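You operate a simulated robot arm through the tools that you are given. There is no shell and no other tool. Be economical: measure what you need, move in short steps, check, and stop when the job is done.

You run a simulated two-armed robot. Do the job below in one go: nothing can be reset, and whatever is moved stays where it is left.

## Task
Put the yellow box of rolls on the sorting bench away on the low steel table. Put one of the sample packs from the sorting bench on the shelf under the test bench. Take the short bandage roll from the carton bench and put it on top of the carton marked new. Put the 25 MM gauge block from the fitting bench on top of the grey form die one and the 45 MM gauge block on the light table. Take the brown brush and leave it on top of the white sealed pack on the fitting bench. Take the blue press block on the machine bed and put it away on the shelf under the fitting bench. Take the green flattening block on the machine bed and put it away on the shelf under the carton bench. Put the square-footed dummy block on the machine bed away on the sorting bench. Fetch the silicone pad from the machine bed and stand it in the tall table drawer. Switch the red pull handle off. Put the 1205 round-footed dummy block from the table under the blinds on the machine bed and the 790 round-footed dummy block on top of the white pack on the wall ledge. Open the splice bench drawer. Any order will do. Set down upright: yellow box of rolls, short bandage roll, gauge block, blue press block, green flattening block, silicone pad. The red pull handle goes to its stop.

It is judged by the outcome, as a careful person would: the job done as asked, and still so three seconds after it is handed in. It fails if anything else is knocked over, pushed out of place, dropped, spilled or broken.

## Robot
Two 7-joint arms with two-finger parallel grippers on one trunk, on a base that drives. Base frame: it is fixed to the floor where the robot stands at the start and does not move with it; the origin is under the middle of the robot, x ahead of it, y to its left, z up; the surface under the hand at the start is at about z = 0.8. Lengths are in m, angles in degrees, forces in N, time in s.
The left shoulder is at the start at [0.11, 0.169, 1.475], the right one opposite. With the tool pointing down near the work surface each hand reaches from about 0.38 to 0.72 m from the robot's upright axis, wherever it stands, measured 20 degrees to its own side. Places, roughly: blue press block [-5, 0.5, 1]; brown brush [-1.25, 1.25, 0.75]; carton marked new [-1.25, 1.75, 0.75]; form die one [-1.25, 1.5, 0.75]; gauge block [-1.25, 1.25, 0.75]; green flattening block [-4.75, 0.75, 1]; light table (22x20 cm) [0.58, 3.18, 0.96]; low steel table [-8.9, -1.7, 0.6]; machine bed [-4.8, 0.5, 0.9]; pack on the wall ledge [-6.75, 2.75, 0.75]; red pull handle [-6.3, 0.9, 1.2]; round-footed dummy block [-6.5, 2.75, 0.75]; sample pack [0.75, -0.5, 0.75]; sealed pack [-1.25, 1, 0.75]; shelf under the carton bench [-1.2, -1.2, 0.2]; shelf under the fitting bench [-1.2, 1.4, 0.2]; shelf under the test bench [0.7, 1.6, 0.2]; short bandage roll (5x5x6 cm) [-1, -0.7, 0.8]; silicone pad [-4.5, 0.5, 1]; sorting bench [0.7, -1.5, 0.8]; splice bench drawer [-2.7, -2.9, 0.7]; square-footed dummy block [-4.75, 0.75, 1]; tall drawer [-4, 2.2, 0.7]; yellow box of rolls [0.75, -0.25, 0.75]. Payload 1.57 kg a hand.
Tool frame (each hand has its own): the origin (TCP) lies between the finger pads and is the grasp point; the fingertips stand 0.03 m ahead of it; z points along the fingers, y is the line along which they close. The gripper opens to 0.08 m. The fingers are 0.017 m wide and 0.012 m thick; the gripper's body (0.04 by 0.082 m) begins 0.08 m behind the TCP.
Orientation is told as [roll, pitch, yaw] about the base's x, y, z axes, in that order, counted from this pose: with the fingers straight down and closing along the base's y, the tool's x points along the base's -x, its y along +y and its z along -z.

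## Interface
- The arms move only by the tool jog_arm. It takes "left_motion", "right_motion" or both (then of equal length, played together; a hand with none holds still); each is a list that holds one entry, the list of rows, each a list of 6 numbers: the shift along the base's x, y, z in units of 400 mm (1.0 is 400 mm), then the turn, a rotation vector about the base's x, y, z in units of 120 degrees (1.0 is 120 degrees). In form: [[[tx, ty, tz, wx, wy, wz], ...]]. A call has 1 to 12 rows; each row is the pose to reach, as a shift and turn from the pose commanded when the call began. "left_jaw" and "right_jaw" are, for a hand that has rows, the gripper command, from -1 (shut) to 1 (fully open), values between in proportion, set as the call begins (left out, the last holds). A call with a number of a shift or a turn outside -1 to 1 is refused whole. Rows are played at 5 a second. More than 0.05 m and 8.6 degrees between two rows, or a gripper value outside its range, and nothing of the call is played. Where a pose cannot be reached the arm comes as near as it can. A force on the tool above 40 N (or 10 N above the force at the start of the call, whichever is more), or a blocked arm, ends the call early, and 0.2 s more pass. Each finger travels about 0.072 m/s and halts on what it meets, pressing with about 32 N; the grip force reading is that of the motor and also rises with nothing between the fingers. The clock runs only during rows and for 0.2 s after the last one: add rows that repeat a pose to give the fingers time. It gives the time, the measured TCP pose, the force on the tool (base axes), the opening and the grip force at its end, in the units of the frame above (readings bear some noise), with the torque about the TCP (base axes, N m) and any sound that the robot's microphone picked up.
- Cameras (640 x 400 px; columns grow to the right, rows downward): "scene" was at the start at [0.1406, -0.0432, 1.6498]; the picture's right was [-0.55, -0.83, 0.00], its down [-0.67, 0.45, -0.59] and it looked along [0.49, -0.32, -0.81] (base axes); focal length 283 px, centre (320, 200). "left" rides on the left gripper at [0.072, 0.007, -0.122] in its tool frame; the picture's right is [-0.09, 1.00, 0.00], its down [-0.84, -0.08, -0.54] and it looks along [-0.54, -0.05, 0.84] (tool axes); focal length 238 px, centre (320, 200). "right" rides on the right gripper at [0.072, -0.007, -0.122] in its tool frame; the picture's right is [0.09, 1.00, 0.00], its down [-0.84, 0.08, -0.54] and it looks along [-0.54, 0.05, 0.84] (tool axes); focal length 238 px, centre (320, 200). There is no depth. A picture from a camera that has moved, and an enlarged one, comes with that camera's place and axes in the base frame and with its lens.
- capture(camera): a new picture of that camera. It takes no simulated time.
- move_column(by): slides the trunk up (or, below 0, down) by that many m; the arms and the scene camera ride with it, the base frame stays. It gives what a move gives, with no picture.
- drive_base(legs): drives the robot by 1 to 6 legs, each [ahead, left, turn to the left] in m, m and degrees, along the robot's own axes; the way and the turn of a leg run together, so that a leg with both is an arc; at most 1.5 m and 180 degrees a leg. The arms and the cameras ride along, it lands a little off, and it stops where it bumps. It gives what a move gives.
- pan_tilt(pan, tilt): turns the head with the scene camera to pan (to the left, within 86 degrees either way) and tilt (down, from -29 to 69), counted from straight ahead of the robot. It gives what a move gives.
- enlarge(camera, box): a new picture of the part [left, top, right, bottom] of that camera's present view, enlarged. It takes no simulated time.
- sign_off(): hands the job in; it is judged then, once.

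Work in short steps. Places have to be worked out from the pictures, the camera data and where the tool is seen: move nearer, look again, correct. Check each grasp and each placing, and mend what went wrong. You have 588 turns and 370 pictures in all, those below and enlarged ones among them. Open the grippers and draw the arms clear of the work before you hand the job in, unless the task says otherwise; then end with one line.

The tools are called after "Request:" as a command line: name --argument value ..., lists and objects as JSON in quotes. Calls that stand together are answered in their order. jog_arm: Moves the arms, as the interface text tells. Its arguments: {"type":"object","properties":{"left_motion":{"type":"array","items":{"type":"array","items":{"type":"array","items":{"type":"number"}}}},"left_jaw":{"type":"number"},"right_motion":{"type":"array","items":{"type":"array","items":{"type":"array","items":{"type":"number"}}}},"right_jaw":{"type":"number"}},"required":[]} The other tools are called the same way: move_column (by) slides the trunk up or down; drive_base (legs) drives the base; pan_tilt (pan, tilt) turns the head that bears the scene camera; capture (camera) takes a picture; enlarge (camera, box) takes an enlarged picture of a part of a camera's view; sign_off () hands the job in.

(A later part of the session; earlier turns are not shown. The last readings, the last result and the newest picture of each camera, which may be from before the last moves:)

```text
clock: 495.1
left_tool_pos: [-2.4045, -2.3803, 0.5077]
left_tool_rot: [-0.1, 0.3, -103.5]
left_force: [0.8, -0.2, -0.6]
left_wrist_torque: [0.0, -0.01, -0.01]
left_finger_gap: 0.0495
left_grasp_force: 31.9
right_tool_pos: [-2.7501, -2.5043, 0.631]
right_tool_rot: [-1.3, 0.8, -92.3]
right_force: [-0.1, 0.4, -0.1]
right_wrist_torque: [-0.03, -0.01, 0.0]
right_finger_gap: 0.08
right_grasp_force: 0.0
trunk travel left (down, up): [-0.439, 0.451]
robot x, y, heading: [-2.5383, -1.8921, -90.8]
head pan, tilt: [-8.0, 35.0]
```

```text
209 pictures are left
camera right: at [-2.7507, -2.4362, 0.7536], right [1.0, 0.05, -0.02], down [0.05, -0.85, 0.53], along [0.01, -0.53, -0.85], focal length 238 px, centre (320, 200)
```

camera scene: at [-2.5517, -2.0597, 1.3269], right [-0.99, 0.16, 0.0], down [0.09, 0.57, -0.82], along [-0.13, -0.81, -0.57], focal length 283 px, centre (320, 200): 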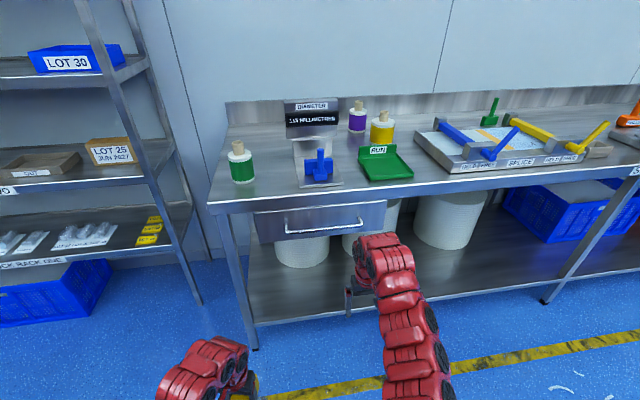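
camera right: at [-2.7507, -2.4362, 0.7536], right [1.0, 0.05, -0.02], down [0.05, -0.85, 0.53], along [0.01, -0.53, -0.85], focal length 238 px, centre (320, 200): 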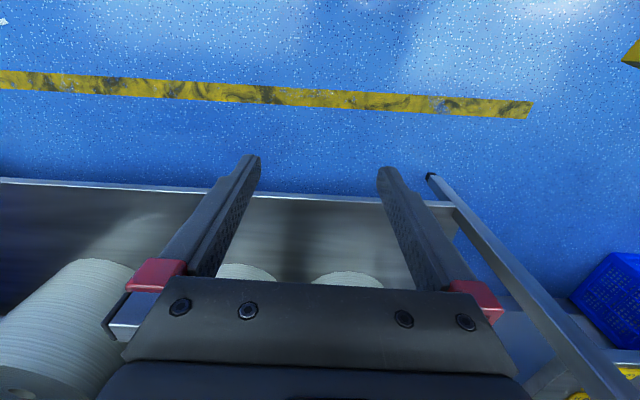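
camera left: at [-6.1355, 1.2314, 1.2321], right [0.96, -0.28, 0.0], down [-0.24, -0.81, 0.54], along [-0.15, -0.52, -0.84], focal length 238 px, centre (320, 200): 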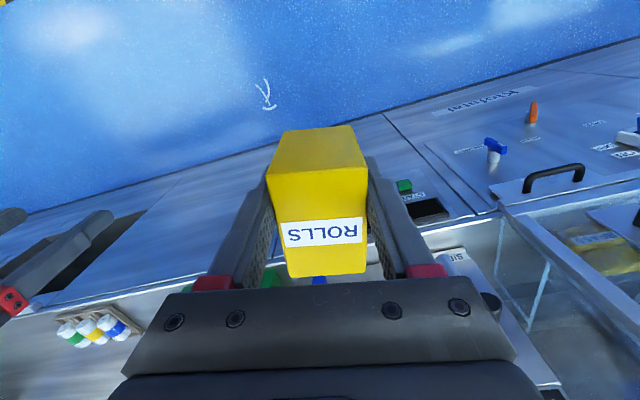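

Request:
enlarge --camera "scene" --box '[240, 180, 400, 280]'

```text
4.00 times, centred on (320, 230) of scene
camera zoom: at [-2.5517, -2.0597, 1.3269], right [-0.99, 0.16, 0.0], down [0.09, 0.57, -0.82], along [-0.13, -0.81, -0.57], focal length 1133 px, centre (320, 80)
```

zoom: 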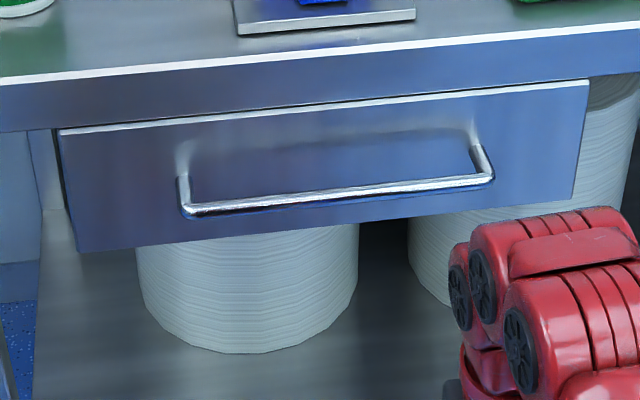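

The handle bar is at about y=-2.788, z=0.694, x from -2.56 to -2.81, standing ~4 cm off the drawer. I'll hook it with closed, slightly tilted fingers. First I move closer above it.

Request:
drive_base --legs '[[0.2, 0.02, 0]]'

Request:
jog_arm --right_motion '[[[0.05, 0, 0.1, -0.06, 0, 0], [0.1, 0, 0.2, -0.12, 0, 0], [0.13, -0.02, 0.3, -0.167, 0, 0], [0.13, -0.02, 0.36, -0.167, 0, 0]]]' --right_jaw -1

Request:
capture --camera "right"

```text
clock: 496.6
left_tool_pos: [-2.3915, -2.5503, 0.5073]
left_tool_rot: [-0.1, 0.3, -103.4]
left_force: [0.4, 0.8, -0.7]
left_wrist_torque: [0.01, 0.0, 0.01]
left_finger_gap: 0.0496
left_grasp_force: 32.0
right_tool_pos: [-2.7375, -2.6653, 0.6296]
right_tool_rot: [-1.0, 2.5, -91.9]
right_force: [1.5, 2.1, -2.1]
right_wrist_torque: [-0.16, 0.19, 0.12]
right_finger_gap: 0.0799
right_grasp_force: 0.1
trunk travel left (down, up): [-0.439, 0.451]
robot x, y, heading: [-2.5228, -2.0551, -91.3]
head pan, tilt: [-8.0, 35.0]
stopped in leg 1: the force on the tool passed its limit at 202 N (the readings are from after the stop); the commanded pose is now the measured one
```

```text
clock: 497.6
left_tool_pos: [-2.3911, -2.5504, 0.5091]
left_tool_rot: [-0.1, 0.4, -103.5]
left_force: [-0.1, -0.2, -0.9]
left_wrist_torque: [0.03, -0.03, -0.01]
left_finger_gap: 0.0491
left_grasp_force: 32.1
right_tool_pos: [-2.6672, -2.6679, 0.7333]
right_tool_rot: [-0.2, -18.0, -92.0]
right_force: [0.3, 0.8, 0.3]
right_wrist_torque: [-0.01, 0.01, -0.03]
right_finger_gap: 0.0001
right_grasp_force: 21.5
right hand out of reach, approached as far as the arm can: row 1, 2, 3, 4
trunk travel left (down, up): [-0.439, 0.451]
robot x, y, heading: [-2.5221, -2.0603, -91.4]
head pan, tilt: [-8.0, 35.0]
```

```text
207 pictures are left
camera right: at [-2.6692, -2.5648, 0.827], right [1.0, 0.05, -0.03], down [0.06, -0.63, 0.77], along [0.02, -0.77, -0.63], focal length 238 px, centre (320, 200)
```

right: 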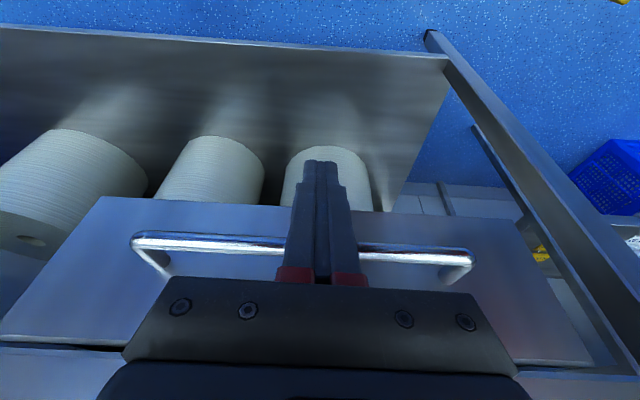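

The bar turns out nearer and higher: about y=-2.717, z=0.75 (the gripper body touched it; the closed drawer took it). I raise the trunk, bring the tips over the bar and behind it.

Request:
move_column --by 0.15

Request:
capture --camera "right"

```text
clock: 499.4
left_tool_pos: [-2.3919, -2.5483, 0.6574]
left_tool_rot: [-0.1, 0.5, -103.5]
left_force: [-0.3, 0.4, 0.3]
left_wrist_torque: [0.02, 0.02, 0.03]
left_finger_gap: 0.0493
left_grasp_force: 32.2
right_tool_pos: [-2.6683, -2.6694, 0.8824]
right_tool_rot: [-0.3, -18.0, -92.0]
right_force: [0.0, 0.1, -0.1]
right_wrist_torque: [0.0, 0.01, 0.0]
right_finger_gap: 0.0
right_grasp_force: 21.5
trunk travel left (down, up): [-0.589, 0.301]
robot x, y, heading: [-2.5203, -2.0593, -91.5]
head pan, tilt: [-8.0, 35.0]
```

```text
206 pictures are left
camera right: at [-2.6697, -2.5651, 0.9768], right [1.0, 0.05, -0.03], down [0.06, -0.63, 0.77], along [0.02, -0.77, -0.63], focal length 238 px, centre (320, 200)
```

right: 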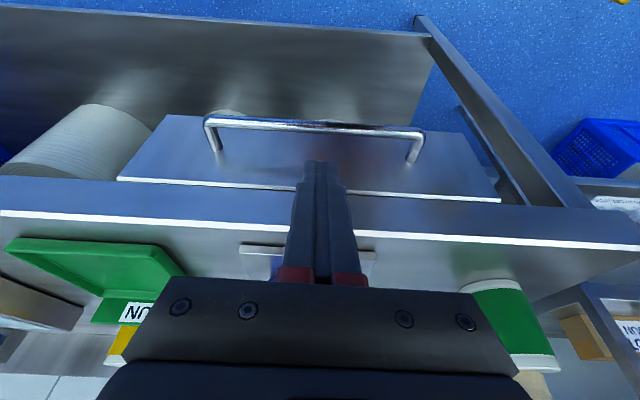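

The bar is at y=-2.718, z=0.744, the drawer face at y≈-2.755. I bring the closed tips down between bar and drawer.

Request:
jog_arm --right_motion '[[[0, -0.075, -0.03, 0, 0, 0], [0, -0.145, -0.06, 0, 0, 0], [0, -0.15, -0.13, 0, 0, 0], [0, -0.15, -0.2, 0, 0, 0], [0, -0.15, -0.26, 0, 0, 0], [0, -0.15, -0.31, 0, 0, 0]]]'

Request:
capture --camera "right"

```text
clock: 500.8
left_tool_pos: [-2.3907, -2.5493, 0.6568]
left_tool_rot: [-0.2, 0.3, -103.5]
left_force: [-0.3, 0.4, -0.6]
left_wrist_torque: [0.03, -0.03, -0.01]
left_finger_gap: 0.0491
left_grasp_force: 32.5
right_tool_pos: [-2.6676, -2.7296, 0.7595]
right_tool_rot: [-0.2, -18.0, -91.9]
right_force: [-0.2, -1.5, 2.4]
right_wrist_torque: [-0.03, 0.0, 0.01]
right_finger_gap: 0.0001
right_grasp_force: 21.4
trunk travel left (down, up): [-0.589, 0.301]
robot x, y, heading: [-2.5229, -2.0612, -91.0]
head pan, tilt: [-8.0, 35.0]
```

```text
205 pictures are left
camera right: at [-2.6702, -2.6248, 0.8534], right [1.0, 0.05, -0.03], down [0.06, -0.63, 0.77], along [0.02, -0.77, -0.63], focal length 238 px, centre (320, 200)
```

right: 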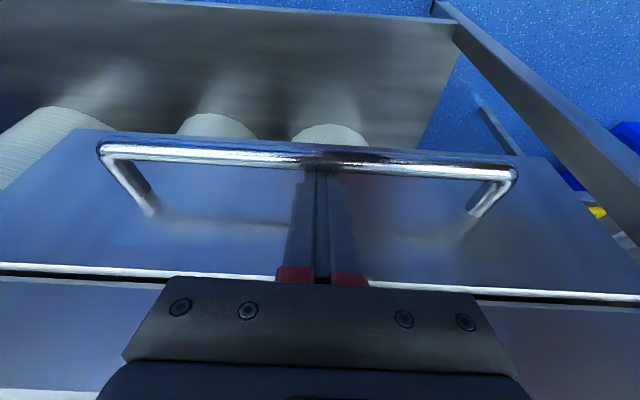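

The tips are behind the bar. I pull gently with the arm.

Request:
jog_arm --right_motion '[[[0, 0.03, 0, 0, 0, 0], [0, 0.07, 0, 0, 0, 0], [0, 0.12, 0, 0, 0, 0], [0, 0.17, 0, 0, 0, 0], [0, 0.22, 0, 0, 0, 0]]]'

Request:
capture --camera "right"

```text
clock: 502.0
left_tool_pos: [-2.3916, -2.5491, 0.6575]
left_tool_rot: [-0.2, 0.3, -103.5]
left_force: [0.0, -0.2, -0.5]
left_wrist_torque: [0.0, 0.01, 0.03]
left_finger_gap: 0.0493
left_grasp_force: 32.0
right_tool_pos: [-2.6679, -2.6407, 0.76]
right_tool_rot: [-0.2, -18.1, -92.0]
right_force: [-0.4, -1.0, 2.0]
right_wrist_torque: [-0.07, 0.0, 0.02]
right_finger_gap: 0.0
right_grasp_force: 20.9
trunk travel left (down, up): [-0.589, 0.301]
robot x, y, heading: [-2.5229, -2.0579, -91.2]
head pan, tilt: [-8.0, 35.0]
```

```text
204 pictures are left
camera right: at [-2.6698, -2.5368, 0.8541], right [1.0, 0.05, -0.03], down [0.06, -0.63, 0.77], along [0.02, -0.77, -0.63], focal length 238 px, centre (320, 200)
```

right: 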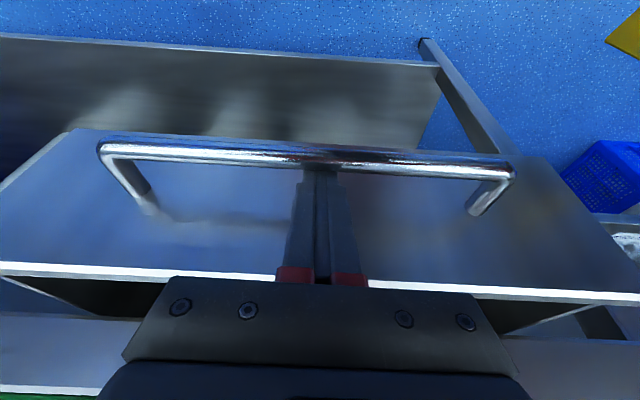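

The drawer is coming out. I pull further by reversing the base.

Request:
drive_base --legs '[[-0.22, 0, 0]]'

Request:
capture --camera "right"

Request:
capture --camera "scene"

```text
clock: 503.7
left_tool_pos: [-2.3866, -2.3351, 0.6568]
left_tool_rot: [-0.1, 0.4, -103.6]
left_force: [-0.7, 0.3, -0.4]
left_wrist_torque: [0.02, 0.02, -0.02]
left_finger_gap: 0.0494
left_grasp_force: 32.1
right_tool_pos: [-2.6639, -2.4293, 0.7639]
right_tool_rot: [0.0, -18.9, -92.4]
right_force: [0.1, -0.4, 0.2]
right_wrist_torque: [0.0, -0.05, -0.04]
right_finger_gap: 0.0
right_grasp_force: 21.4
trunk travel left (down, up): [-0.589, 0.301]
robot x, y, heading: [-2.5151, -1.8411, -91.5]
head pan, tilt: [-8.0, 35.0]
stopped in leg 1: the force on the tool passed its limit at 79 N (the readings are from after the stop); the commanded pose is now the measured one
```

```text
203 pictures are left
camera right: at [-2.6658, -2.3239, 0.8553], right [1.0, 0.05, -0.03], down [0.05, -0.62, 0.78], along [0.02, -0.78, -0.62], focal length 238 px, centre (320, 200)
```

right: 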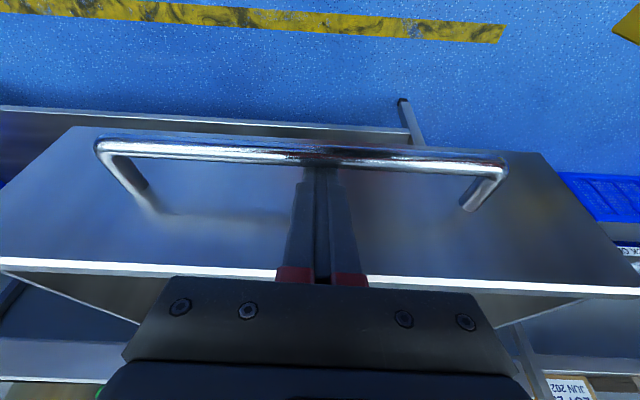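

```text
202 pictures are left
camera scene: at [-2.5335, -2.0125, 1.477], right [-0.99, 0.16, 0.0], down [0.09, 0.57, -0.82], along [-0.13, -0.81, -0.57], focal length 283 px, centre (320, 200)
```

scene: 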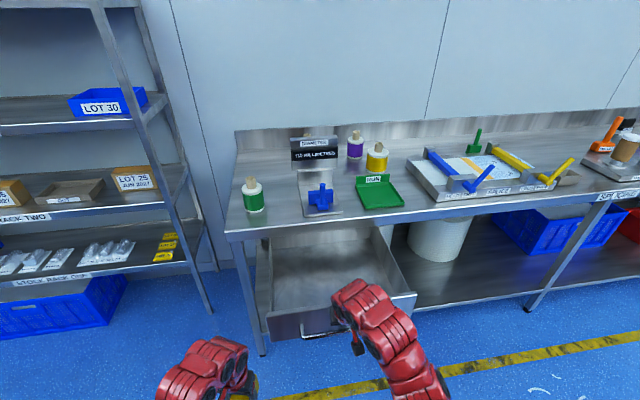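

The drawer is out to its stop (~0.3 m). I free the fingers upward and restore the hand pose.

Request:
jog_arm --right_motion '[[[0, -0.02, 0.02, 0, 0, 0], [0, -0.02, 0.12, 0, 0, 0], [0, -0.02, 0.22, 0, 0, 0], [0, 0.08, 0.26, 0, 0, 0], [0, 0.2, 0.28, 0.06, 0, 0], [0, 0.3, 0.28, 0.11, 0, 0], [0, 0.32, 0.28, 0.157, 0, 0]]]'

Request:
capture --camera "right"

```text
clock: 505.3
left_tool_pos: [-2.3875, -2.3339, 0.6566]
left_tool_rot: [-0.1, 0.4, -103.6]
left_force: [-0.2, 0.4, -1.0]
left_wrist_torque: [0.0, 0.01, -0.01]
left_finger_gap: 0.0494
left_grasp_force: 32.2
right_tool_pos: [-2.6711, -2.284, 0.8509]
right_tool_rot: [1.0, -6.5, -93.1]
right_force: [0.3, -0.5, -0.4]
right_wrist_torque: [0.02, -0.01, 0.01]
right_finger_gap: 0.0
right_grasp_force: 20.7
right hand out of reach, approached as far as the arm can: row 5, 6, 7
trunk travel left (down, up): [-0.589, 0.301]
robot x, y, heading: [-2.5178, -1.8418, -91.6]
head pan, tilt: [-8.0, 35.0]
```

```text
201 pictures are left
camera right: at [-2.675, -2.2005, 0.9627], right [1.0, 0.04, 0.01], down [0.03, -0.77, 0.63], along [0.03, -0.63, -0.77], focal length 238 px, centre (320, 200)
```

right: 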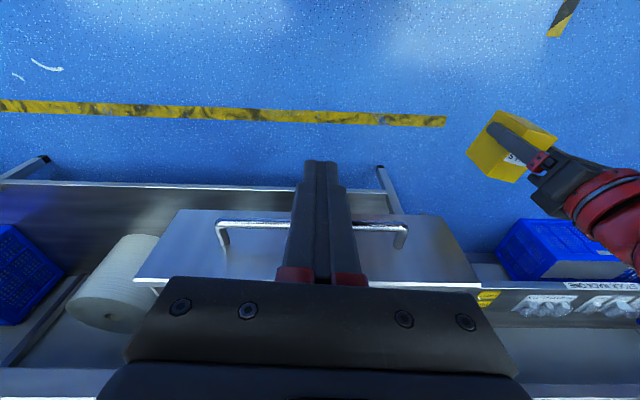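

Drawer open. I raise the trunk, back away and turn west, looking along the south corridor.

Request:
move_column --by 0.3

Request:
drive_base --legs '[[-0.35, 0, 0], [0, 0, -88]]'

Request:
pan_tilt --pan 0 --tilt 22

Request:
capture --camera "scene"

```text
clock: 508.3
left_tool_pos: [-2.3878, -2.3345, 0.9572]
left_tool_rot: [-0.1, 0.4, -103.6]
left_force: [-0.9, -1.4, -1.3]
left_wrist_torque: [0.03, 0.01, 0.01]
left_finger_gap: 0.0495
left_grasp_force: 32.0
right_tool_pos: [-2.6716, -2.2849, 1.1495]
right_tool_rot: [1.1, -6.6, -93.1]
right_force: [0.0, 0.4, 0.2]
right_wrist_torque: [0.03, -0.01, 0.0]
right_finger_gap: 0.0001
right_grasp_force: 21.3
trunk travel left (down, up): [-0.889, 0.001]
robot x, y, heading: [-2.516, -1.8443, -91.4]
head pan, tilt: [-8.0, 35.0]
```

```text
clock: 514.3
left_tool_pos: [-2.9942, -1.6297, 0.9588]
left_tool_rot: [-0.1, 0.3, 167.9]
left_force: [0.6, 0.7, -0.3]
left_wrist_torque: [-0.06, -0.03, -0.03]
left_finger_gap: 0.0493
left_grasp_force: 32.3
right_tool_pos: [-2.953, -1.3462, 1.1499]
right_tool_rot: [1.1, -6.5, 178.6]
right_force: [0.4, -0.6, 0.1]
right_wrist_torque: [-0.04, 0.02, 0.03]
right_finger_gap: 0.0001
right_grasp_force: 21.0
trunk travel left (down, up): [-0.889, 0.001]
robot x, y, heading: [-2.5093, -1.4847, -179.8]
head pan, tilt: [-8.0, 35.0]
```

```text
clock: 515.1
left_tool_pos: [-2.9948, -1.6315, 0.957]
left_tool_rot: [-0.2, 0.4, 168.0]
left_force: [0.5, -0.2, -1.2]
left_wrist_torque: [0.0, -0.01, 0.02]
left_finger_gap: 0.0491
left_grasp_force: 32.3
right_tool_pos: [-2.9532, -1.3445, 1.1505]
right_tool_rot: [1.1, -6.5, 178.6]
right_force: [0.8, -0.4, 1.2]
right_wrist_torque: [-0.01, -0.01, -0.01]
right_finger_gap: 0.0
right_grasp_force: 20.9
trunk travel left (down, up): [-0.889, 0.001]
robot x, y, heading: [-2.5063, -1.4875, -180.1]
head pan, tilt: [0.0, 22.0]
```

```text
200 pictures are left
camera scene: at [-2.6811, -1.4903, 1.7975], right [0.0, 1.0, 0.0], down [0.38, 0.0, -0.93], along [-0.93, 0.0, -0.38], focal length 283 px, centre (320, 200)
```

scene: 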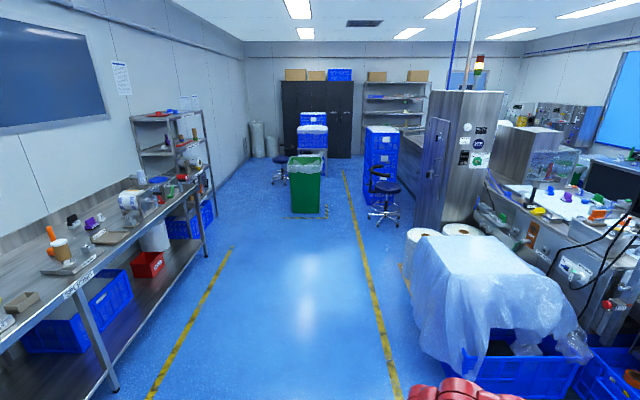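

Request:
enlarge --camera "scene" --box '[230, 80, 430, 240]'

```text
2.50 times, centred on (330, 160) of scene
camera zoom: at [-2.6811, -1.4903, 1.7975], right [0.0, 1.0, 0.0], down [0.38, 0.0, -0.93], along [-0.93, 0.0, -0.38], focal length 708 px, centre (295, 300)
```

zoom: 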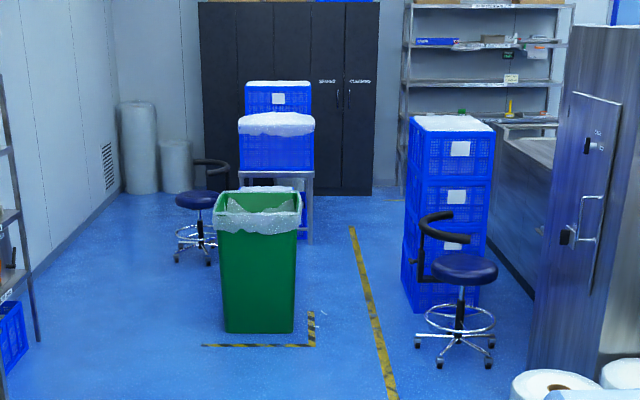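

The route left of the green bin is widest. I drive along it to about x=-6.6 and look at the low table.

Request:
drive_base --legs '[[1.4, 0.35, 0], [1.4, 0.45, 0], [1.2, 0.16, 0]]'

Request:
pan_tilt --pan -10 --tilt 25

Request:
capture --camera "scene"

```text
clock: 535.0
left_tool_pos: [-7.0186, -2.6389, 0.9579]
left_tool_rot: [-0.2, 0.3, 168.0]
left_force: [-0.6, -0.2, -0.7]
left_wrist_torque: [0.01, -0.01, 0.02]
left_finger_gap: 0.0492
left_grasp_force: 32.2
right_tool_pos: [-6.977, -2.3542, 1.1513]
right_tool_rot: [1.1, -6.6, 178.5]
right_force: [0.1, -0.8, 0.3]
right_wrist_torque: [0.02, -0.04, 0.0]
right_finger_gap: 0.0
right_grasp_force: 21.1
trunk travel left (down, up): [-0.889, 0.001]
robot x, y, heading: [-6.532, -2.4953, -179.8]
head pan, tilt: [0.0, 22.0]
```

```text
clock: 535.8
left_tool_pos: [-7.0175, -2.6382, 0.9569]
left_tool_rot: [-0.1, 0.3, 167.9]
left_force: [-0.6, 0.3, -0.6]
left_wrist_torque: [-0.02, 0.0, -0.01]
left_finger_gap: 0.0492
left_grasp_force: 31.7
right_tool_pos: [-6.9769, -2.3539, 1.15]
right_tool_rot: [1.1, -6.6, 178.6]
right_force: [0.0, -0.2, -0.5]
right_wrist_torque: [-0.02, -0.04, 0.0]
right_finger_gap: 0.0001
right_grasp_force: 21.3
trunk travel left (down, up): [-0.889, 0.001]
robot x, y, heading: [-6.5331, -2.4967, -179.8]
head pan, tilt: [-10.0, 25.0]
```

```text
198 pictures are left
camera scene: at [-6.7036, -2.4832, 1.7926], right [0.17, 0.99, 0.0], down [0.42, -0.07, -0.91], along [-0.89, 0.15, -0.42], focal length 283 px, centre (320, 200)
```

scene: 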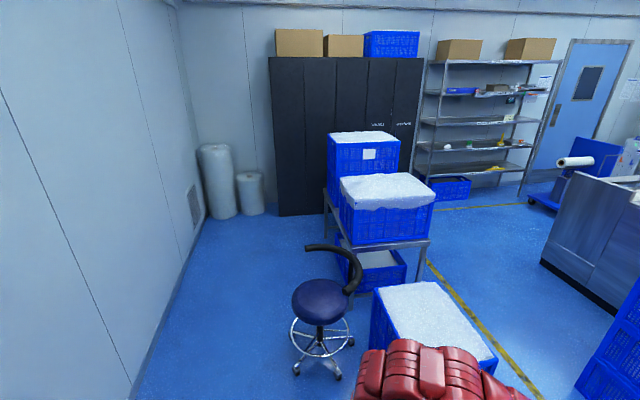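

There is about 0.97 m between the stool and the south wall. I pass through centred at y≈-2.93 and look at the table from its south-west side.

Request:
drive_base --legs '[[0.7, 0.44, 0], [1.3, 0, 0]]'

Request:
pan_tilt --pan -60 --tilt 40

Request:
capture --camera "scene"

```text
clock: 546.4
left_tool_pos: [-9.0264, -3.1135, 0.9573]
left_tool_rot: [-0.1, 0.4, 168.8]
left_force: [-0.1, -0.3, -0.4]
left_wrist_torque: [-0.02, 0.01, -0.02]
left_finger_gap: 0.0491
left_grasp_force: 32.0
right_tool_pos: [-8.9896, -2.8273, 1.1495]
right_tool_rot: [1.2, -6.7, 179.3]
right_force: [-0.1, -0.5, 0.2]
right_wrist_torque: [-0.02, 0.0, 0.01]
right_finger_gap: 0.0003
right_grasp_force: 21.7
trunk travel left (down, up): [-0.889, 0.001]
robot x, y, heading: [-8.5409, -2.9639, -178.8]
head pan, tilt: [-10.0, 25.0]
```

```text
clock: 547.5
left_tool_pos: [-9.0283, -3.1143, 0.9568]
left_tool_rot: [-0.1, 0.4, 168.8]
left_force: [0.0, 0.1, 0.2]
left_wrist_torque: [-0.01, 0.0, 0.03]
left_finger_gap: 0.0493
left_grasp_force: 32.3
right_tool_pos: [-8.9897, -2.829, 1.1505]
right_tool_rot: [1.2, -6.6, 179.5]
right_force: [0.2, 0.4, -0.8]
right_wrist_torque: [0.02, 0.03, -0.04]
right_finger_gap: 0.0
right_grasp_force: 21.4
trunk travel left (down, up): [-0.889, 0.001]
robot x, y, heading: [-8.543, -2.9643, -178.9]
head pan, tilt: [-60.0, 40.0]
```

```text
197 pictures are left
camera scene: at [-8.6673, -2.8958, 1.7694], right [0.86, 0.52, 0.0], down [0.33, -0.55, -0.77], along [-0.4, 0.66, -0.64], focal length 283 px, centre (320, 200)
```

scene: 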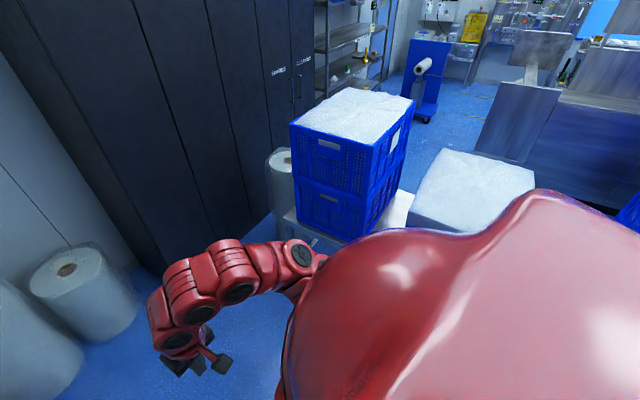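

The table's free space is a ~0.2 m strip on its north side plus a narrow slot between crates; I must reach it from the north. I back out and inspect the gap between the green bin and the stool.

Request:
drive_base --legs '[[-1.3, 0, -1], [-0.7, -0.44, 0], [-0.9, -0.3, 0], [-0.4, -0.95, 0]]'

Request:
pan_tilt --pan 0 --tilt 35

Request:
capture --camera "scene"

```text
clock: 567.5
left_tool_pos: [-5.7705, -1.4035, 0.9579]
left_tool_rot: [-0.1, 0.3, 171.0]
left_force: [0.0, 0.6, -1.4]
left_wrist_torque: [0.03, -0.01, 0.01]
left_finger_gap: 0.0493
left_grasp_force: 31.9
right_tool_pos: [-5.7447, -1.1166, 1.149]
right_tool_rot: [1.0, -6.5, -178.4]
right_force: [-0.1, 0.1, -0.3]
right_wrist_torque: [-0.02, 0.01, -0.01]
right_finger_gap: 0.0
right_grasp_force: 21.0
trunk travel left (down, up): [-0.889, 0.001]
robot x, y, heading: [-5.2911, -1.2372, -176.9]
head pan, tilt: [-60.0, 40.0]
```

```text
clock: 568.8
left_tool_pos: [-5.7708, -1.4024, 0.9574]
left_tool_rot: [-0.2, 0.4, 171.0]
left_force: [-0.3, -0.5, -0.8]
left_wrist_torque: [0.01, -0.02, 0.03]
left_finger_gap: 0.0494
left_grasp_force: 31.9
right_tool_pos: [-5.7434, -1.1146, 1.1502]
right_tool_rot: [1.1, -6.7, -178.4]
right_force: [-1.0, 0.2, -0.1]
right_wrist_torque: [0.03, 0.0, -0.02]
right_finger_gap: 0.0
right_grasp_force: 21.7
trunk travel left (down, up): [-0.889, 0.001]
robot x, y, heading: [-5.2933, -1.234, -176.9]
head pan, tilt: [0.0, 35.0]
```

```text
196 pictures are left
camera scene: at [-5.46, -1.2465, 1.7769], right [-0.06, 1.0, 0.0], down [0.57, 0.03, -0.82], along [-0.82, -0.05, -0.57], focal length 283 px, centre (320, 200)
```

scene: 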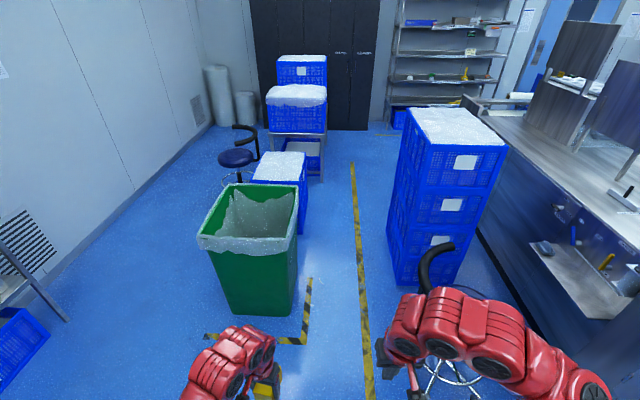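

At floor level the gap is about 0.8 m (bin -1.52, stool -0.70), and above that only the narrow column and raised arms pass. I drive through at y≈-1.12.

Request:
drive_base --legs '[[0.25, -0.11, -3]]'

Request:
drive_base --legs '[[1.4, 0, 0], [0.9, 0, 0]]'

Request:
capture --camera "scene"

```text
clock: 570.7
left_tool_pos: [-6.0286, -1.2776, 0.9583]
left_tool_rot: [-0.1, 0.3, 168.1]
left_force: [0.7, -0.3, -0.8]
left_wrist_torque: [-0.02, -0.01, 0.02]
left_finger_gap: 0.0494
left_grasp_force: 31.5
right_tool_pos: [-5.9876, -0.9933, 1.1518]
right_tool_rot: [0.9, -6.6, 178.8]
right_force: [0.7, -0.1, 0.2]
right_wrist_torque: [0.01, 0.03, -0.01]
right_finger_gap: 0.0001
right_grasp_force: 21.1
trunk travel left (down, up): [-0.889, 0.001]
robot x, y, heading: [-5.5477, -1.1347, -179.9]
head pan, tilt: [0.0, 35.0]
```

```text
clock: 582.0
left_tool_pos: [-8.3199, -1.2193, 0.9574]
left_tool_rot: [-0.1, 0.4, 166.2]
left_force: [0.0, -1.0, 0.1]
left_wrist_torque: [0.03, -0.03, 0.01]
left_finger_gap: 0.0492
left_grasp_force: 31.7
right_tool_pos: [-8.2685, -0.9361, 1.1505]
right_tool_rot: [1.1, -6.6, 176.7]
right_force: [0.8, 0.1, 0.0]
right_wrist_torque: [-0.02, -0.02, -0.04]
right_finger_gap: 0.0
right_grasp_force: 21.7
trunk travel left (down, up): [-0.889, 0.001]
robot x, y, heading: [-7.8254, -1.0926, 178.3]
head pan, tilt: [0.0, 35.0]
```

```text
195 pictures are left
camera scene: at [-7.9969, -1.09, 1.777], right [0.03, 1.0, 0.0], down [0.57, -0.02, -0.82], along [-0.82, 0.02, -0.57], focal length 283 px, centre (320, 200)
```

scene: 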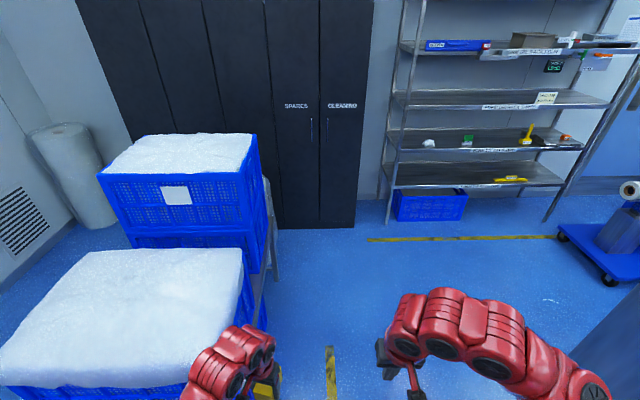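

Through cleanly. I go on to the north side of the table and turn to face it.

Request:
drive_base --legs '[[0.6, -0.33, 2], [0.65, 0, 0], [0, 0, 90]]'

Request:
pan_tilt --pan 0 --tilt 45

Request:
capture --camera "scene"

```text
clock: 592.7
left_tool_pos: [-8.9104, -1.2415, 0.958]
left_tool_rot: [0.0, 0.5, -102.8]
left_force: [-0.2, -1.1, -1.0]
left_wrist_torque: [0.01, 0.01, -0.01]
left_finger_gap: 0.049
left_grasp_force: 31.8
right_tool_pos: [-9.1951, -1.1958, 1.1499]
right_tool_rot: [1.0, -6.6, -92.2]
right_force: [-0.3, 0.1, -0.3]
right_wrist_torque: [0.02, 0.04, 0.03]
right_finger_gap: 0.0
right_grasp_force: 21.2
trunk travel left (down, up): [-0.889, 0.001]
robot x, y, heading: [-9.0463, -0.7505, -90.5]
head pan, tilt: [0.0, 35.0]
```

```text
clock: 593.4
left_tool_pos: [-8.9106, -1.241, 0.9579]
left_tool_rot: [-0.1, 0.4, -102.6]
left_force: [-0.8, -0.1, -0.6]
left_wrist_torque: [0.01, 0.01, -0.02]
left_finger_gap: 0.0494
left_grasp_force: 32.3
right_tool_pos: [-9.195, -1.1958, 1.1505]
right_tool_rot: [1.1, -6.6, -92.2]
right_force: [-0.4, 0.5, 0.0]
right_wrist_torque: [0.01, 0.0, -0.01]
right_finger_gap: 0.0
right_grasp_force: 20.9
trunk travel left (down, up): [-0.889, 0.001]
robot x, y, heading: [-9.0445, -0.7533, -90.5]
head pan, tilt: [0.0, 45.0]
```

```text
194 pictures are left
camera scene: at [-9.0491, -0.9169, 1.7621], right [-1.0, 0.01, 0.0], down [0.01, 0.71, -0.71], along [-0.01, -0.71, -0.71], focal length 283 px, centre (320, 200)
```

scene: 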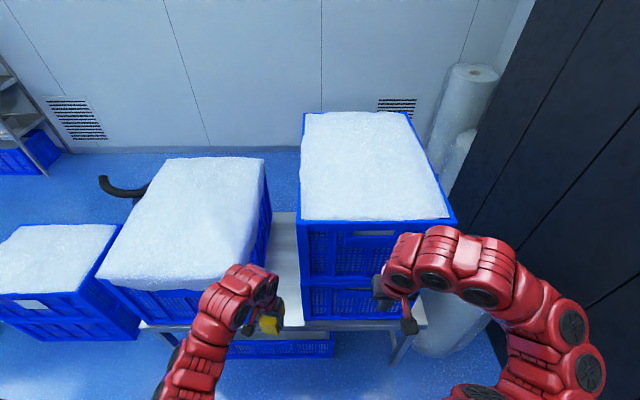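

Request:
enlarge --camera "scene" --box '[200, 190, 440, 350]'

Request:
capture --camera "left"

```text
2.50 times, centred on (320, 270) of scene
camera zoom: at [-9.0491, -0.9169, 1.7621], right [-1.0, 0.01, 0.0], down [0.01, 0.71, -0.71], along [-0.01, -0.71, -0.71], focal length 708 px, centre (320, 25)
```

zoom: 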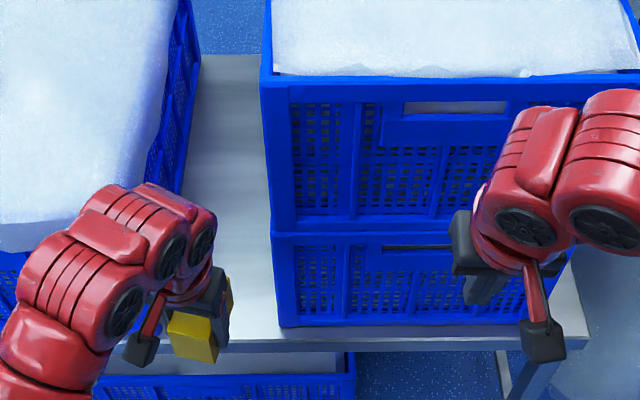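

```text
192 pictures are left
camera left: at [-8.888, -1.1744, 1.0798], right [0.95, -0.31, 0.0], down [-0.26, -0.8, 0.54], along [-0.17, -0.51, -0.84], focal length 238 px, centre (320, 200)
```

left: 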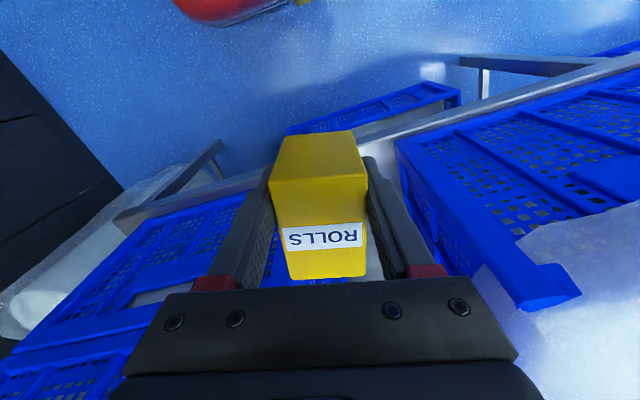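

The slot between the crates is 0.19 m wide (x -8.99 to -8.80) and the table's north edge is y≈-1.355. I'll set the box at about (-8.895,-1.42). I lower the trunk 0.2 m and extend the left hand in.

Request:
move_column --by -0.2

Request:
jog_arm --left_motion '[[[0.01, -0.1, 0, 0, 0, 0.03], [0.02, -0.2, 0, 0, 0, 0.06], [0.03, -0.3, 0, 0, 0, 0.08], [0.038, -0.4, 0, 0, 0, 0.105], [0.038, -0.44, 0, 0, 0, 0.105]]]'

Request:
capture --camera "scene"

Request:
capture --camera "left"

```text
clock: 595.5
left_tool_pos: [-8.9104, -1.2408, 0.757]
left_tool_rot: [-0.1, 0.4, -102.7]
left_force: [-0.8, 0.5, -0.6]
left_wrist_torque: [-0.01, 0.0, -0.03]
left_finger_gap: 0.0492
left_grasp_force: 32.1
right_tool_pos: [-9.1951, -1.1962, 0.9493]
right_tool_rot: [1.1, -6.7, -92.2]
right_force: [1.3, 0.1, -0.2]
right_wrist_torque: [0.0, 0.0, 0.03]
right_finger_gap: 0.0001
right_grasp_force: 20.8
trunk travel left (down, up): [-0.689, 0.201]
robot x, y, heading: [-9.0477, -0.7514, -90.5]
head pan, tilt: [0.0, 45.0]
```

```text
clock: 596.8
left_tool_pos: [-8.8959, -1.4183, 0.758]
left_tool_rot: [-0.2, 0.5, -90.2]
left_force: [0.3, -0.4, -0.8]
left_wrist_torque: [-0.02, 0.01, 0.02]
left_finger_gap: 0.0495
left_grasp_force: 31.9
right_tool_pos: [-9.1953, -1.1952, 0.9494]
right_tool_rot: [1.0, -6.6, -92.2]
right_force: [-0.3, 0.3, 1.0]
right_wrist_torque: [-0.02, 0.02, 0.0]
right_finger_gap: 0.0
right_grasp_force: 21.4
trunk travel left (down, up): [-0.689, 0.201]
robot x, y, heading: [-9.0465, -0.7499, -90.3]
head pan, tilt: [0.0, 45.0]
```

```text
191 pictures are left
camera scene: at [-9.0494, -0.917, 1.5621], right [-1.0, 0.01, 0.0], down [0.01, 0.71, -0.71], along [-0.01, -0.71, -0.71], focal length 283 px, centre (320, 200)
```

scene: 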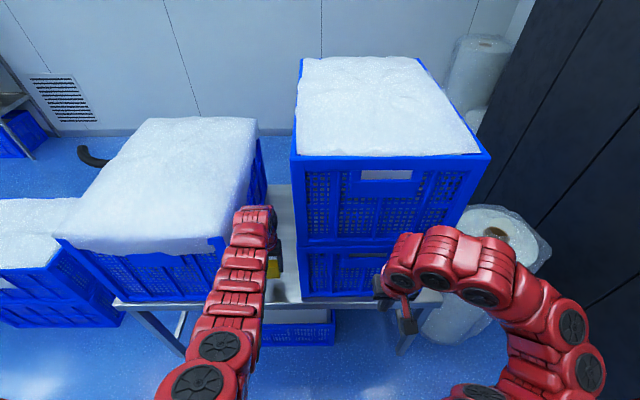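

```text
190 pictures are left
camera left: at [-8.8876, -1.3477, 0.8806], right [1.0, -0.1, 0.0], down [-0.08, -0.84, 0.54], along [-0.05, -0.53, -0.84], focal length 238 px, centre (320, 200)
```

left: 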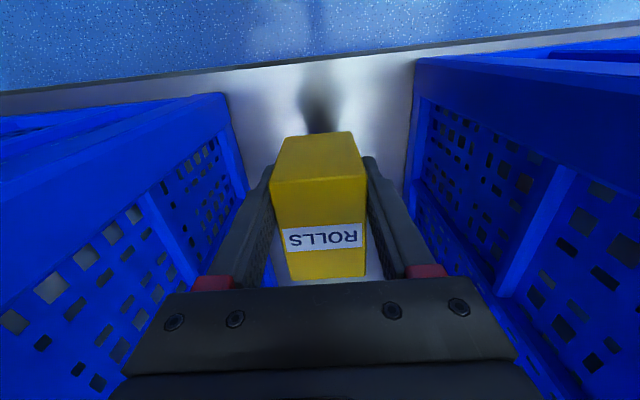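

The box hangs centred in the slot above the table. I lower it gently to contact.

Request:
jog_arm --left_motion '[[[0, -0.02, -0.08, 0, 0, 0], [0, -0.025, -0.16, 0, 0, 0], [0, -0.025, -0.2, 0, 0, 0], [0, -0.025, -0.22, 0, 0, 0], [0, -0.025, -0.235, 0, 0, 0], [0, -0.025, -0.25, 0, 0, 0], [0, -0.025, -0.262, 0, 0, 0], [0, -0.025, -0.274, 0, 0, 0], [0, -0.025, -0.286, 0, 0, 0], [0, -0.025, -0.298, 0, 0, 0], [0, -0.025, -0.31, 0, 0, 0]]]'

```text
clock: 599.1
left_tool_pos: [-8.8976, -1.4083, 0.707]
left_tool_rot: [-0.1, 0.4, -90.1]
left_force: [-0.1, -1.2, -1.3]
left_wrist_torque: [-0.01, 0.0, 0.01]
left_finger_gap: 0.0494
left_grasp_force: 31.9
left hand out of reach, approached as far as the arm can: row 1, 2, 3, 4, 5, 6, 7, 8, 9, 10, 11
right_tool_pos: [-9.1952, -1.1962, 0.9505]
right_tool_rot: [1.2, -6.7, -92.1]
right_force: [-0.1, 0.4, 0.0]
right_wrist_torque: [-0.04, -0.02, -0.04]
right_finger_gap: 0.0001
right_grasp_force: 21.3
trunk travel left (down, up): [-0.689, 0.201]
robot x, y, heading: [-9.0496, -0.7531, -90.5]
head pan, tilt: [0.0, 45.0]
```

Out of reach below this; I lower the trunk a little more instead, then finish with the arm.

Request:
move_column --by -0.04

Request:
jog_arm --left_motion '[[[0, 0, -0.01, 0, 0, 0], [0, 0, -0.02, 0, 0, 0], [0, 0, -0.03, 0, 0, 0], [0, 0, -0.04, 0, 0, 0], [0, 0, -0.05, 0, 0, 0], [0, 0, -0.06, 0, 0, 0]]]'

```text
clock: 600.0
left_tool_pos: [-8.8973, -1.409, 0.6704]
left_tool_rot: [-0.1, 0.1, -90.2]
left_force: [-0.1, 1.2, 19.5]
left_wrist_torque: [-0.44, -0.1, 0.07]
left_finger_gap: 0.0494
left_grasp_force: 31.7
right_tool_pos: [-9.1952, -1.1941, 0.9113]
right_tool_rot: [1.1, -6.6, -92.3]
right_force: [-0.3, -0.6, 0.2]
right_wrist_torque: [-0.03, 0.0, 0.0]
right_finger_gap: 0.0
right_grasp_force: 21.2
trunk travel left (down, up): [-0.649, 0.241]
robot x, y, heading: [-9.0448, -0.7502, -90.5]
head pan, tilt: [0.0, 45.0]
```

```text
clock: 601.4
left_tool_pos: [-8.8968, -1.3994, 0.656]
left_tool_rot: [-0.1, 0.3, -90.1]
left_force: [2.1, -3.2, 24.1]
left_wrist_torque: [0.03, -0.14, 0.01]
left_finger_gap: 0.0496
left_grasp_force: 32.0
left hand out of reach, approached as far as the arm can: row 2, 3, 4, 5, 6
right_tool_pos: [-9.1957, -1.1949, 0.9105]
right_tool_rot: [1.0, -6.7, -92.1]
right_force: [0.6, -0.1, 0.5]
right_wrist_torque: [0.0, 0.02, 0.01]
right_finger_gap: 0.0001
right_grasp_force: 21.1
trunk travel left (down, up): [-0.649, 0.241]
robot x, y, heading: [-9.0494, -0.7502, -90.5]
head pan, tilt: [0.0, 45.0]
```

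Request:
capture --camera "left"

```text
189 pictures are left
camera left: at [-8.8893, -1.3286, 0.7779], right [1.0, -0.09, 0.0], down [-0.08, -0.84, 0.54], along [-0.05, -0.54, -0.84], focal length 238 px, centre (320, 200)
```

left: 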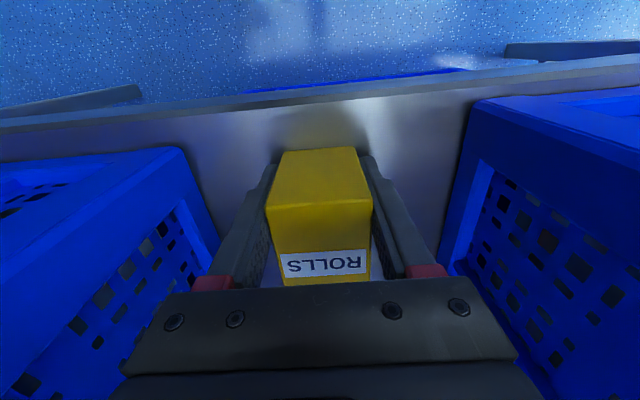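

The box rests about 3–4 cm inside the table edge. I release it and lift away.

Request:
jog_arm --left_motion '[[[0, 0, 0.01, 0, 0, 0], [0, 0, 0.01, 0, 0, 0], [0, 0, 0.01, 0, 0, 0], [0, 0, 0.01, 0, 0, 0]]]' --left_jaw 0.85

Request:
capture --camera "left"

```text
clock: 602.4
left_tool_pos: [-8.8963, -1.4012, 0.6583]
left_tool_rot: [-0.1, 0.4, -90.0]
left_force: [0.5, 0.1, -0.6]
left_wrist_torque: [0.0, 0.01, 0.0]
left_finger_gap: 0.0742
left_grasp_force: 0.1
right_tool_pos: [-9.1942, -1.1955, 0.911]
right_tool_rot: [1.2, -6.6, -92.2]
right_force: [0.1, 0.1, 0.3]
right_wrist_torque: [0.02, 0.05, 0.04]
right_finger_gap: 0.0
right_grasp_force: 21.2
trunk travel left (down, up): [-0.649, 0.241]
robot x, y, heading: [-9.0467, -0.7499, -90.9]
head pan, tilt: [0.0, 45.0]
```

```text
188 pictures are left
camera left: at [-8.8892, -1.3303, 0.7815], right [1.0, -0.09, 0.0], down [-0.08, -0.84, 0.54], along [-0.05, -0.53, -0.84], focal length 238 px, centre (320, 200)
```

left: 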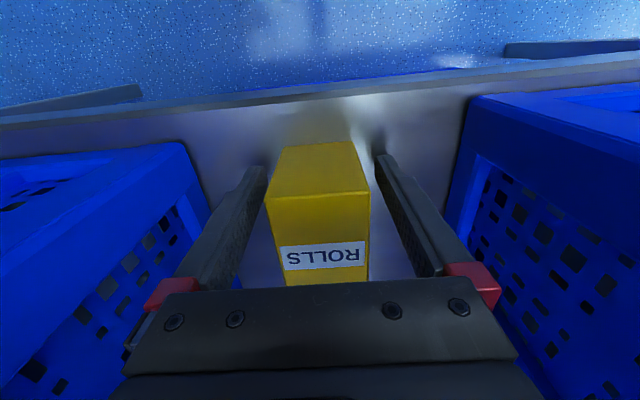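

Request:
move_column --by 0.24

Request:
capture --camera "left"

```text
clock: 604.9
left_tool_pos: [-8.8962, -1.4013, 0.8981]
left_tool_rot: [-0.1, 0.3, -90.1]
left_force: [0.7, 0.4, -0.2]
left_wrist_torque: [-0.01, 0.02, 0.0]
left_finger_gap: 0.0744
left_grasp_force: 0.0
right_tool_pos: [-9.196, -1.1963, 1.1508]
right_tool_rot: [1.1, -6.6, -92.2]
right_force: [-0.4, 0.6, 0.1]
right_wrist_torque: [-0.02, -0.02, 0.0]
right_finger_gap: 0.0002
right_grasp_force: 21.3
trunk travel left (down, up): [-0.889, 0.001]
robot x, y, heading: [-9.0472, -0.7529, -90.2]
head pan, tilt: [0.0, 45.0]
```

```text
187 pictures are left
camera left: at [-8.8891, -1.3306, 1.0214], right [1.0, -0.09, 0.0], down [-0.08, -0.84, 0.54], along [-0.05, -0.53, -0.84], focal length 238 px, centre (320, 200)
```

left: 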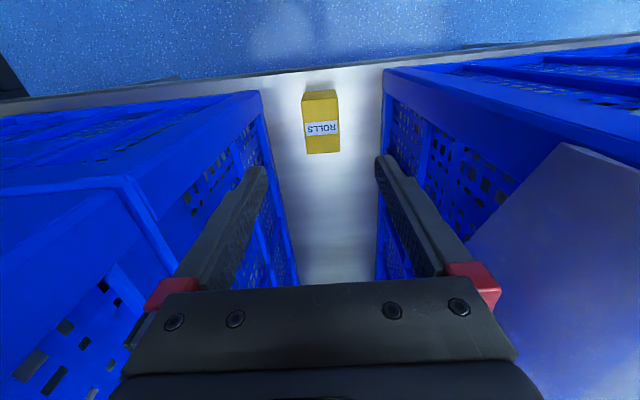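

The yellow box stands safely on the low steel table. I retract the left hand and start back east the way I came.

Request:
jog_arm --left_motion '[[[0, 0.1, 0.02, 0, 0, 0], [0, 0.2, 0.04, 0, 0, 0], [0, 0.3, 0.06, 0, 0, 0], [0, 0.4, 0.08, 0, 0, 0]]]' --left_jaw 1

Request:
drive_base --legs '[[-0.1, 0, 0], [0, 0, 90]]'

Request:
pan_tilt --pan 0 --tilt 35

Request:
capture --camera "scene"

```text
clock: 605.9
left_tool_pos: [-8.8967, -1.241, 0.9303]
left_tool_rot: [-0.1, 0.4, -90.1]
left_force: [0.3, 0.4, 0.1]
left_wrist_torque: [0.02, -0.01, 0.01]
left_finger_gap: 0.08
left_grasp_force: 0.1
right_tool_pos: [-9.1949, -1.1935, 1.1506]
right_tool_rot: [1.0, -6.6, -92.0]
right_force: [0.7, -0.3, 0.1]
right_wrist_torque: [-0.02, 0.02, 0.0]
right_finger_gap: 0.0002
right_grasp_force: 21.8
trunk travel left (down, up): [-0.889, 0.001]
robot x, y, heading: [-9.0458, -0.7566, -90.8]
head pan, tilt: [0.0, 45.0]
```

```text
clock: 610.9
left_tool_pos: [-8.5608, -0.4932, 0.9304]
left_tool_rot: [-0.1, 0.4, 1.0]
left_force: [0.6, -1.1, -0.1]
left_wrist_torque: [0.0, 0.02, 0.03]
left_finger_gap: 0.0799
left_grasp_force: 0.0
right_tool_pos: [-8.6, -0.7918, 1.1496]
right_tool_rot: [1.2, -6.7, -1.0]
right_force: [0.1, 0.9, 0.0]
right_wrist_torque: [0.01, 0.01, 0.01]
right_finger_gap: 0.0
right_grasp_force: 21.5
trunk travel left (down, up): [-0.889, 0.001]
robot x, y, heading: [-9.0467, -0.6517, 0.6]
head pan, tilt: [0.0, 45.0]
```

```text
clock: 611.6
left_tool_pos: [-8.5594, -0.4931, 0.9295]
left_tool_rot: [-0.2, 0.4, 1.1]
left_force: [-0.4, 0.2, 0.4]
left_wrist_torque: [0.05, -0.02, 0.01]
left_finger_gap: 0.0802
left_grasp_force: 0.2
right_tool_pos: [-8.5991, -0.7902, 1.1507]
right_tool_rot: [1.1, -6.6, -1.0]
right_force: [0.3, 1.3, 0.0]
right_wrist_torque: [0.01, -0.02, -0.04]
right_finger_gap: 0.0
right_grasp_force: 21.2
trunk travel left (down, up): [-0.889, 0.001]
robot x, y, heading: [-9.047, -0.6523, 0.4]
head pan, tilt: [0.0, 35.0]
```

```text
186 pictures are left
camera scene: at [-8.8786, -0.6536, 1.7769], right [0.01, -1.0, 0.0], down [-0.57, -0.01, -0.82], along [0.82, 0.01, -0.57], focal length 283 px, centre (320, 200)
```

scene: 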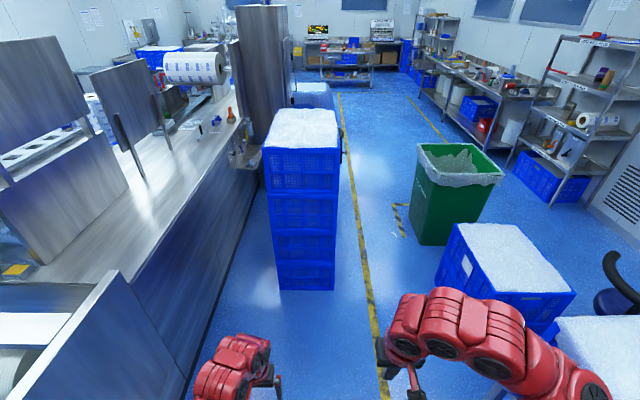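

The path back is clear. I retrace it at y≈-1.1 and continue to x≈-2.3.

Request:
drive_base --legs '[[0.6, -0.45, 0], [1.4, 0, 0], [1.4, 0, 0], [1.4, -0.1, 0], [1.4, 0, 0], [0.55, 0, 0]]'

Request:
drive_base --legs '[[0, 0, 90], [1.4, 0, 0], [1.3, 0, 0], [0, 0, 90]]'

```text
clock: 644.6
left_tool_pos: [-1.8379, -0.9698, 0.9304]
left_tool_rot: [-0.2, 0.4, 1.4]
left_force: [0.0, 0.5, -0.8]
left_wrist_torque: [0.0, -0.03, 0.01]
left_finger_gap: 0.0799
left_grasp_force: 0.0
right_tool_pos: [-1.8764, -1.2686, 1.1504]
right_tool_rot: [1.1, -6.7, -0.7]
right_force: [0.1, 0.1, -0.4]
right_wrist_torque: [-0.02, 0.03, 0.0]
right_finger_gap: 0.0001
right_grasp_force: 20.7
trunk travel left (down, up): [-0.889, 0.001]
robot x, y, heading: [-2.3194, -1.131, 1.0]
head pan, tilt: [0.0, 35.0]
```

```text
clock: 665.4
left_tool_pos: [-2.8106, 1.4504, 0.9304]
left_tool_rot: [-0.1, 0.5, 179.7]
left_force: [-0.3, -0.3, 0.3]
left_wrist_torque: [0.03, 0.01, 0.01]
left_finger_gap: 0.0802
left_grasp_force: 0.0
right_tool_pos: [-2.7636, 1.7468, 1.1505]
right_tool_rot: [1.1, -6.5, 177.6]
right_force: [0.2, 0.1, 0.5]
right_wrist_torque: [0.0, 0.01, -0.03]
right_finger_gap: 0.0
right_grasp_force: 21.5
trunk travel left (down, up): [-0.889, 0.001]
robot x, y, heading: [-2.3207, 1.5966, 179.3]
head pan, tilt: [0.0, 35.0]
```

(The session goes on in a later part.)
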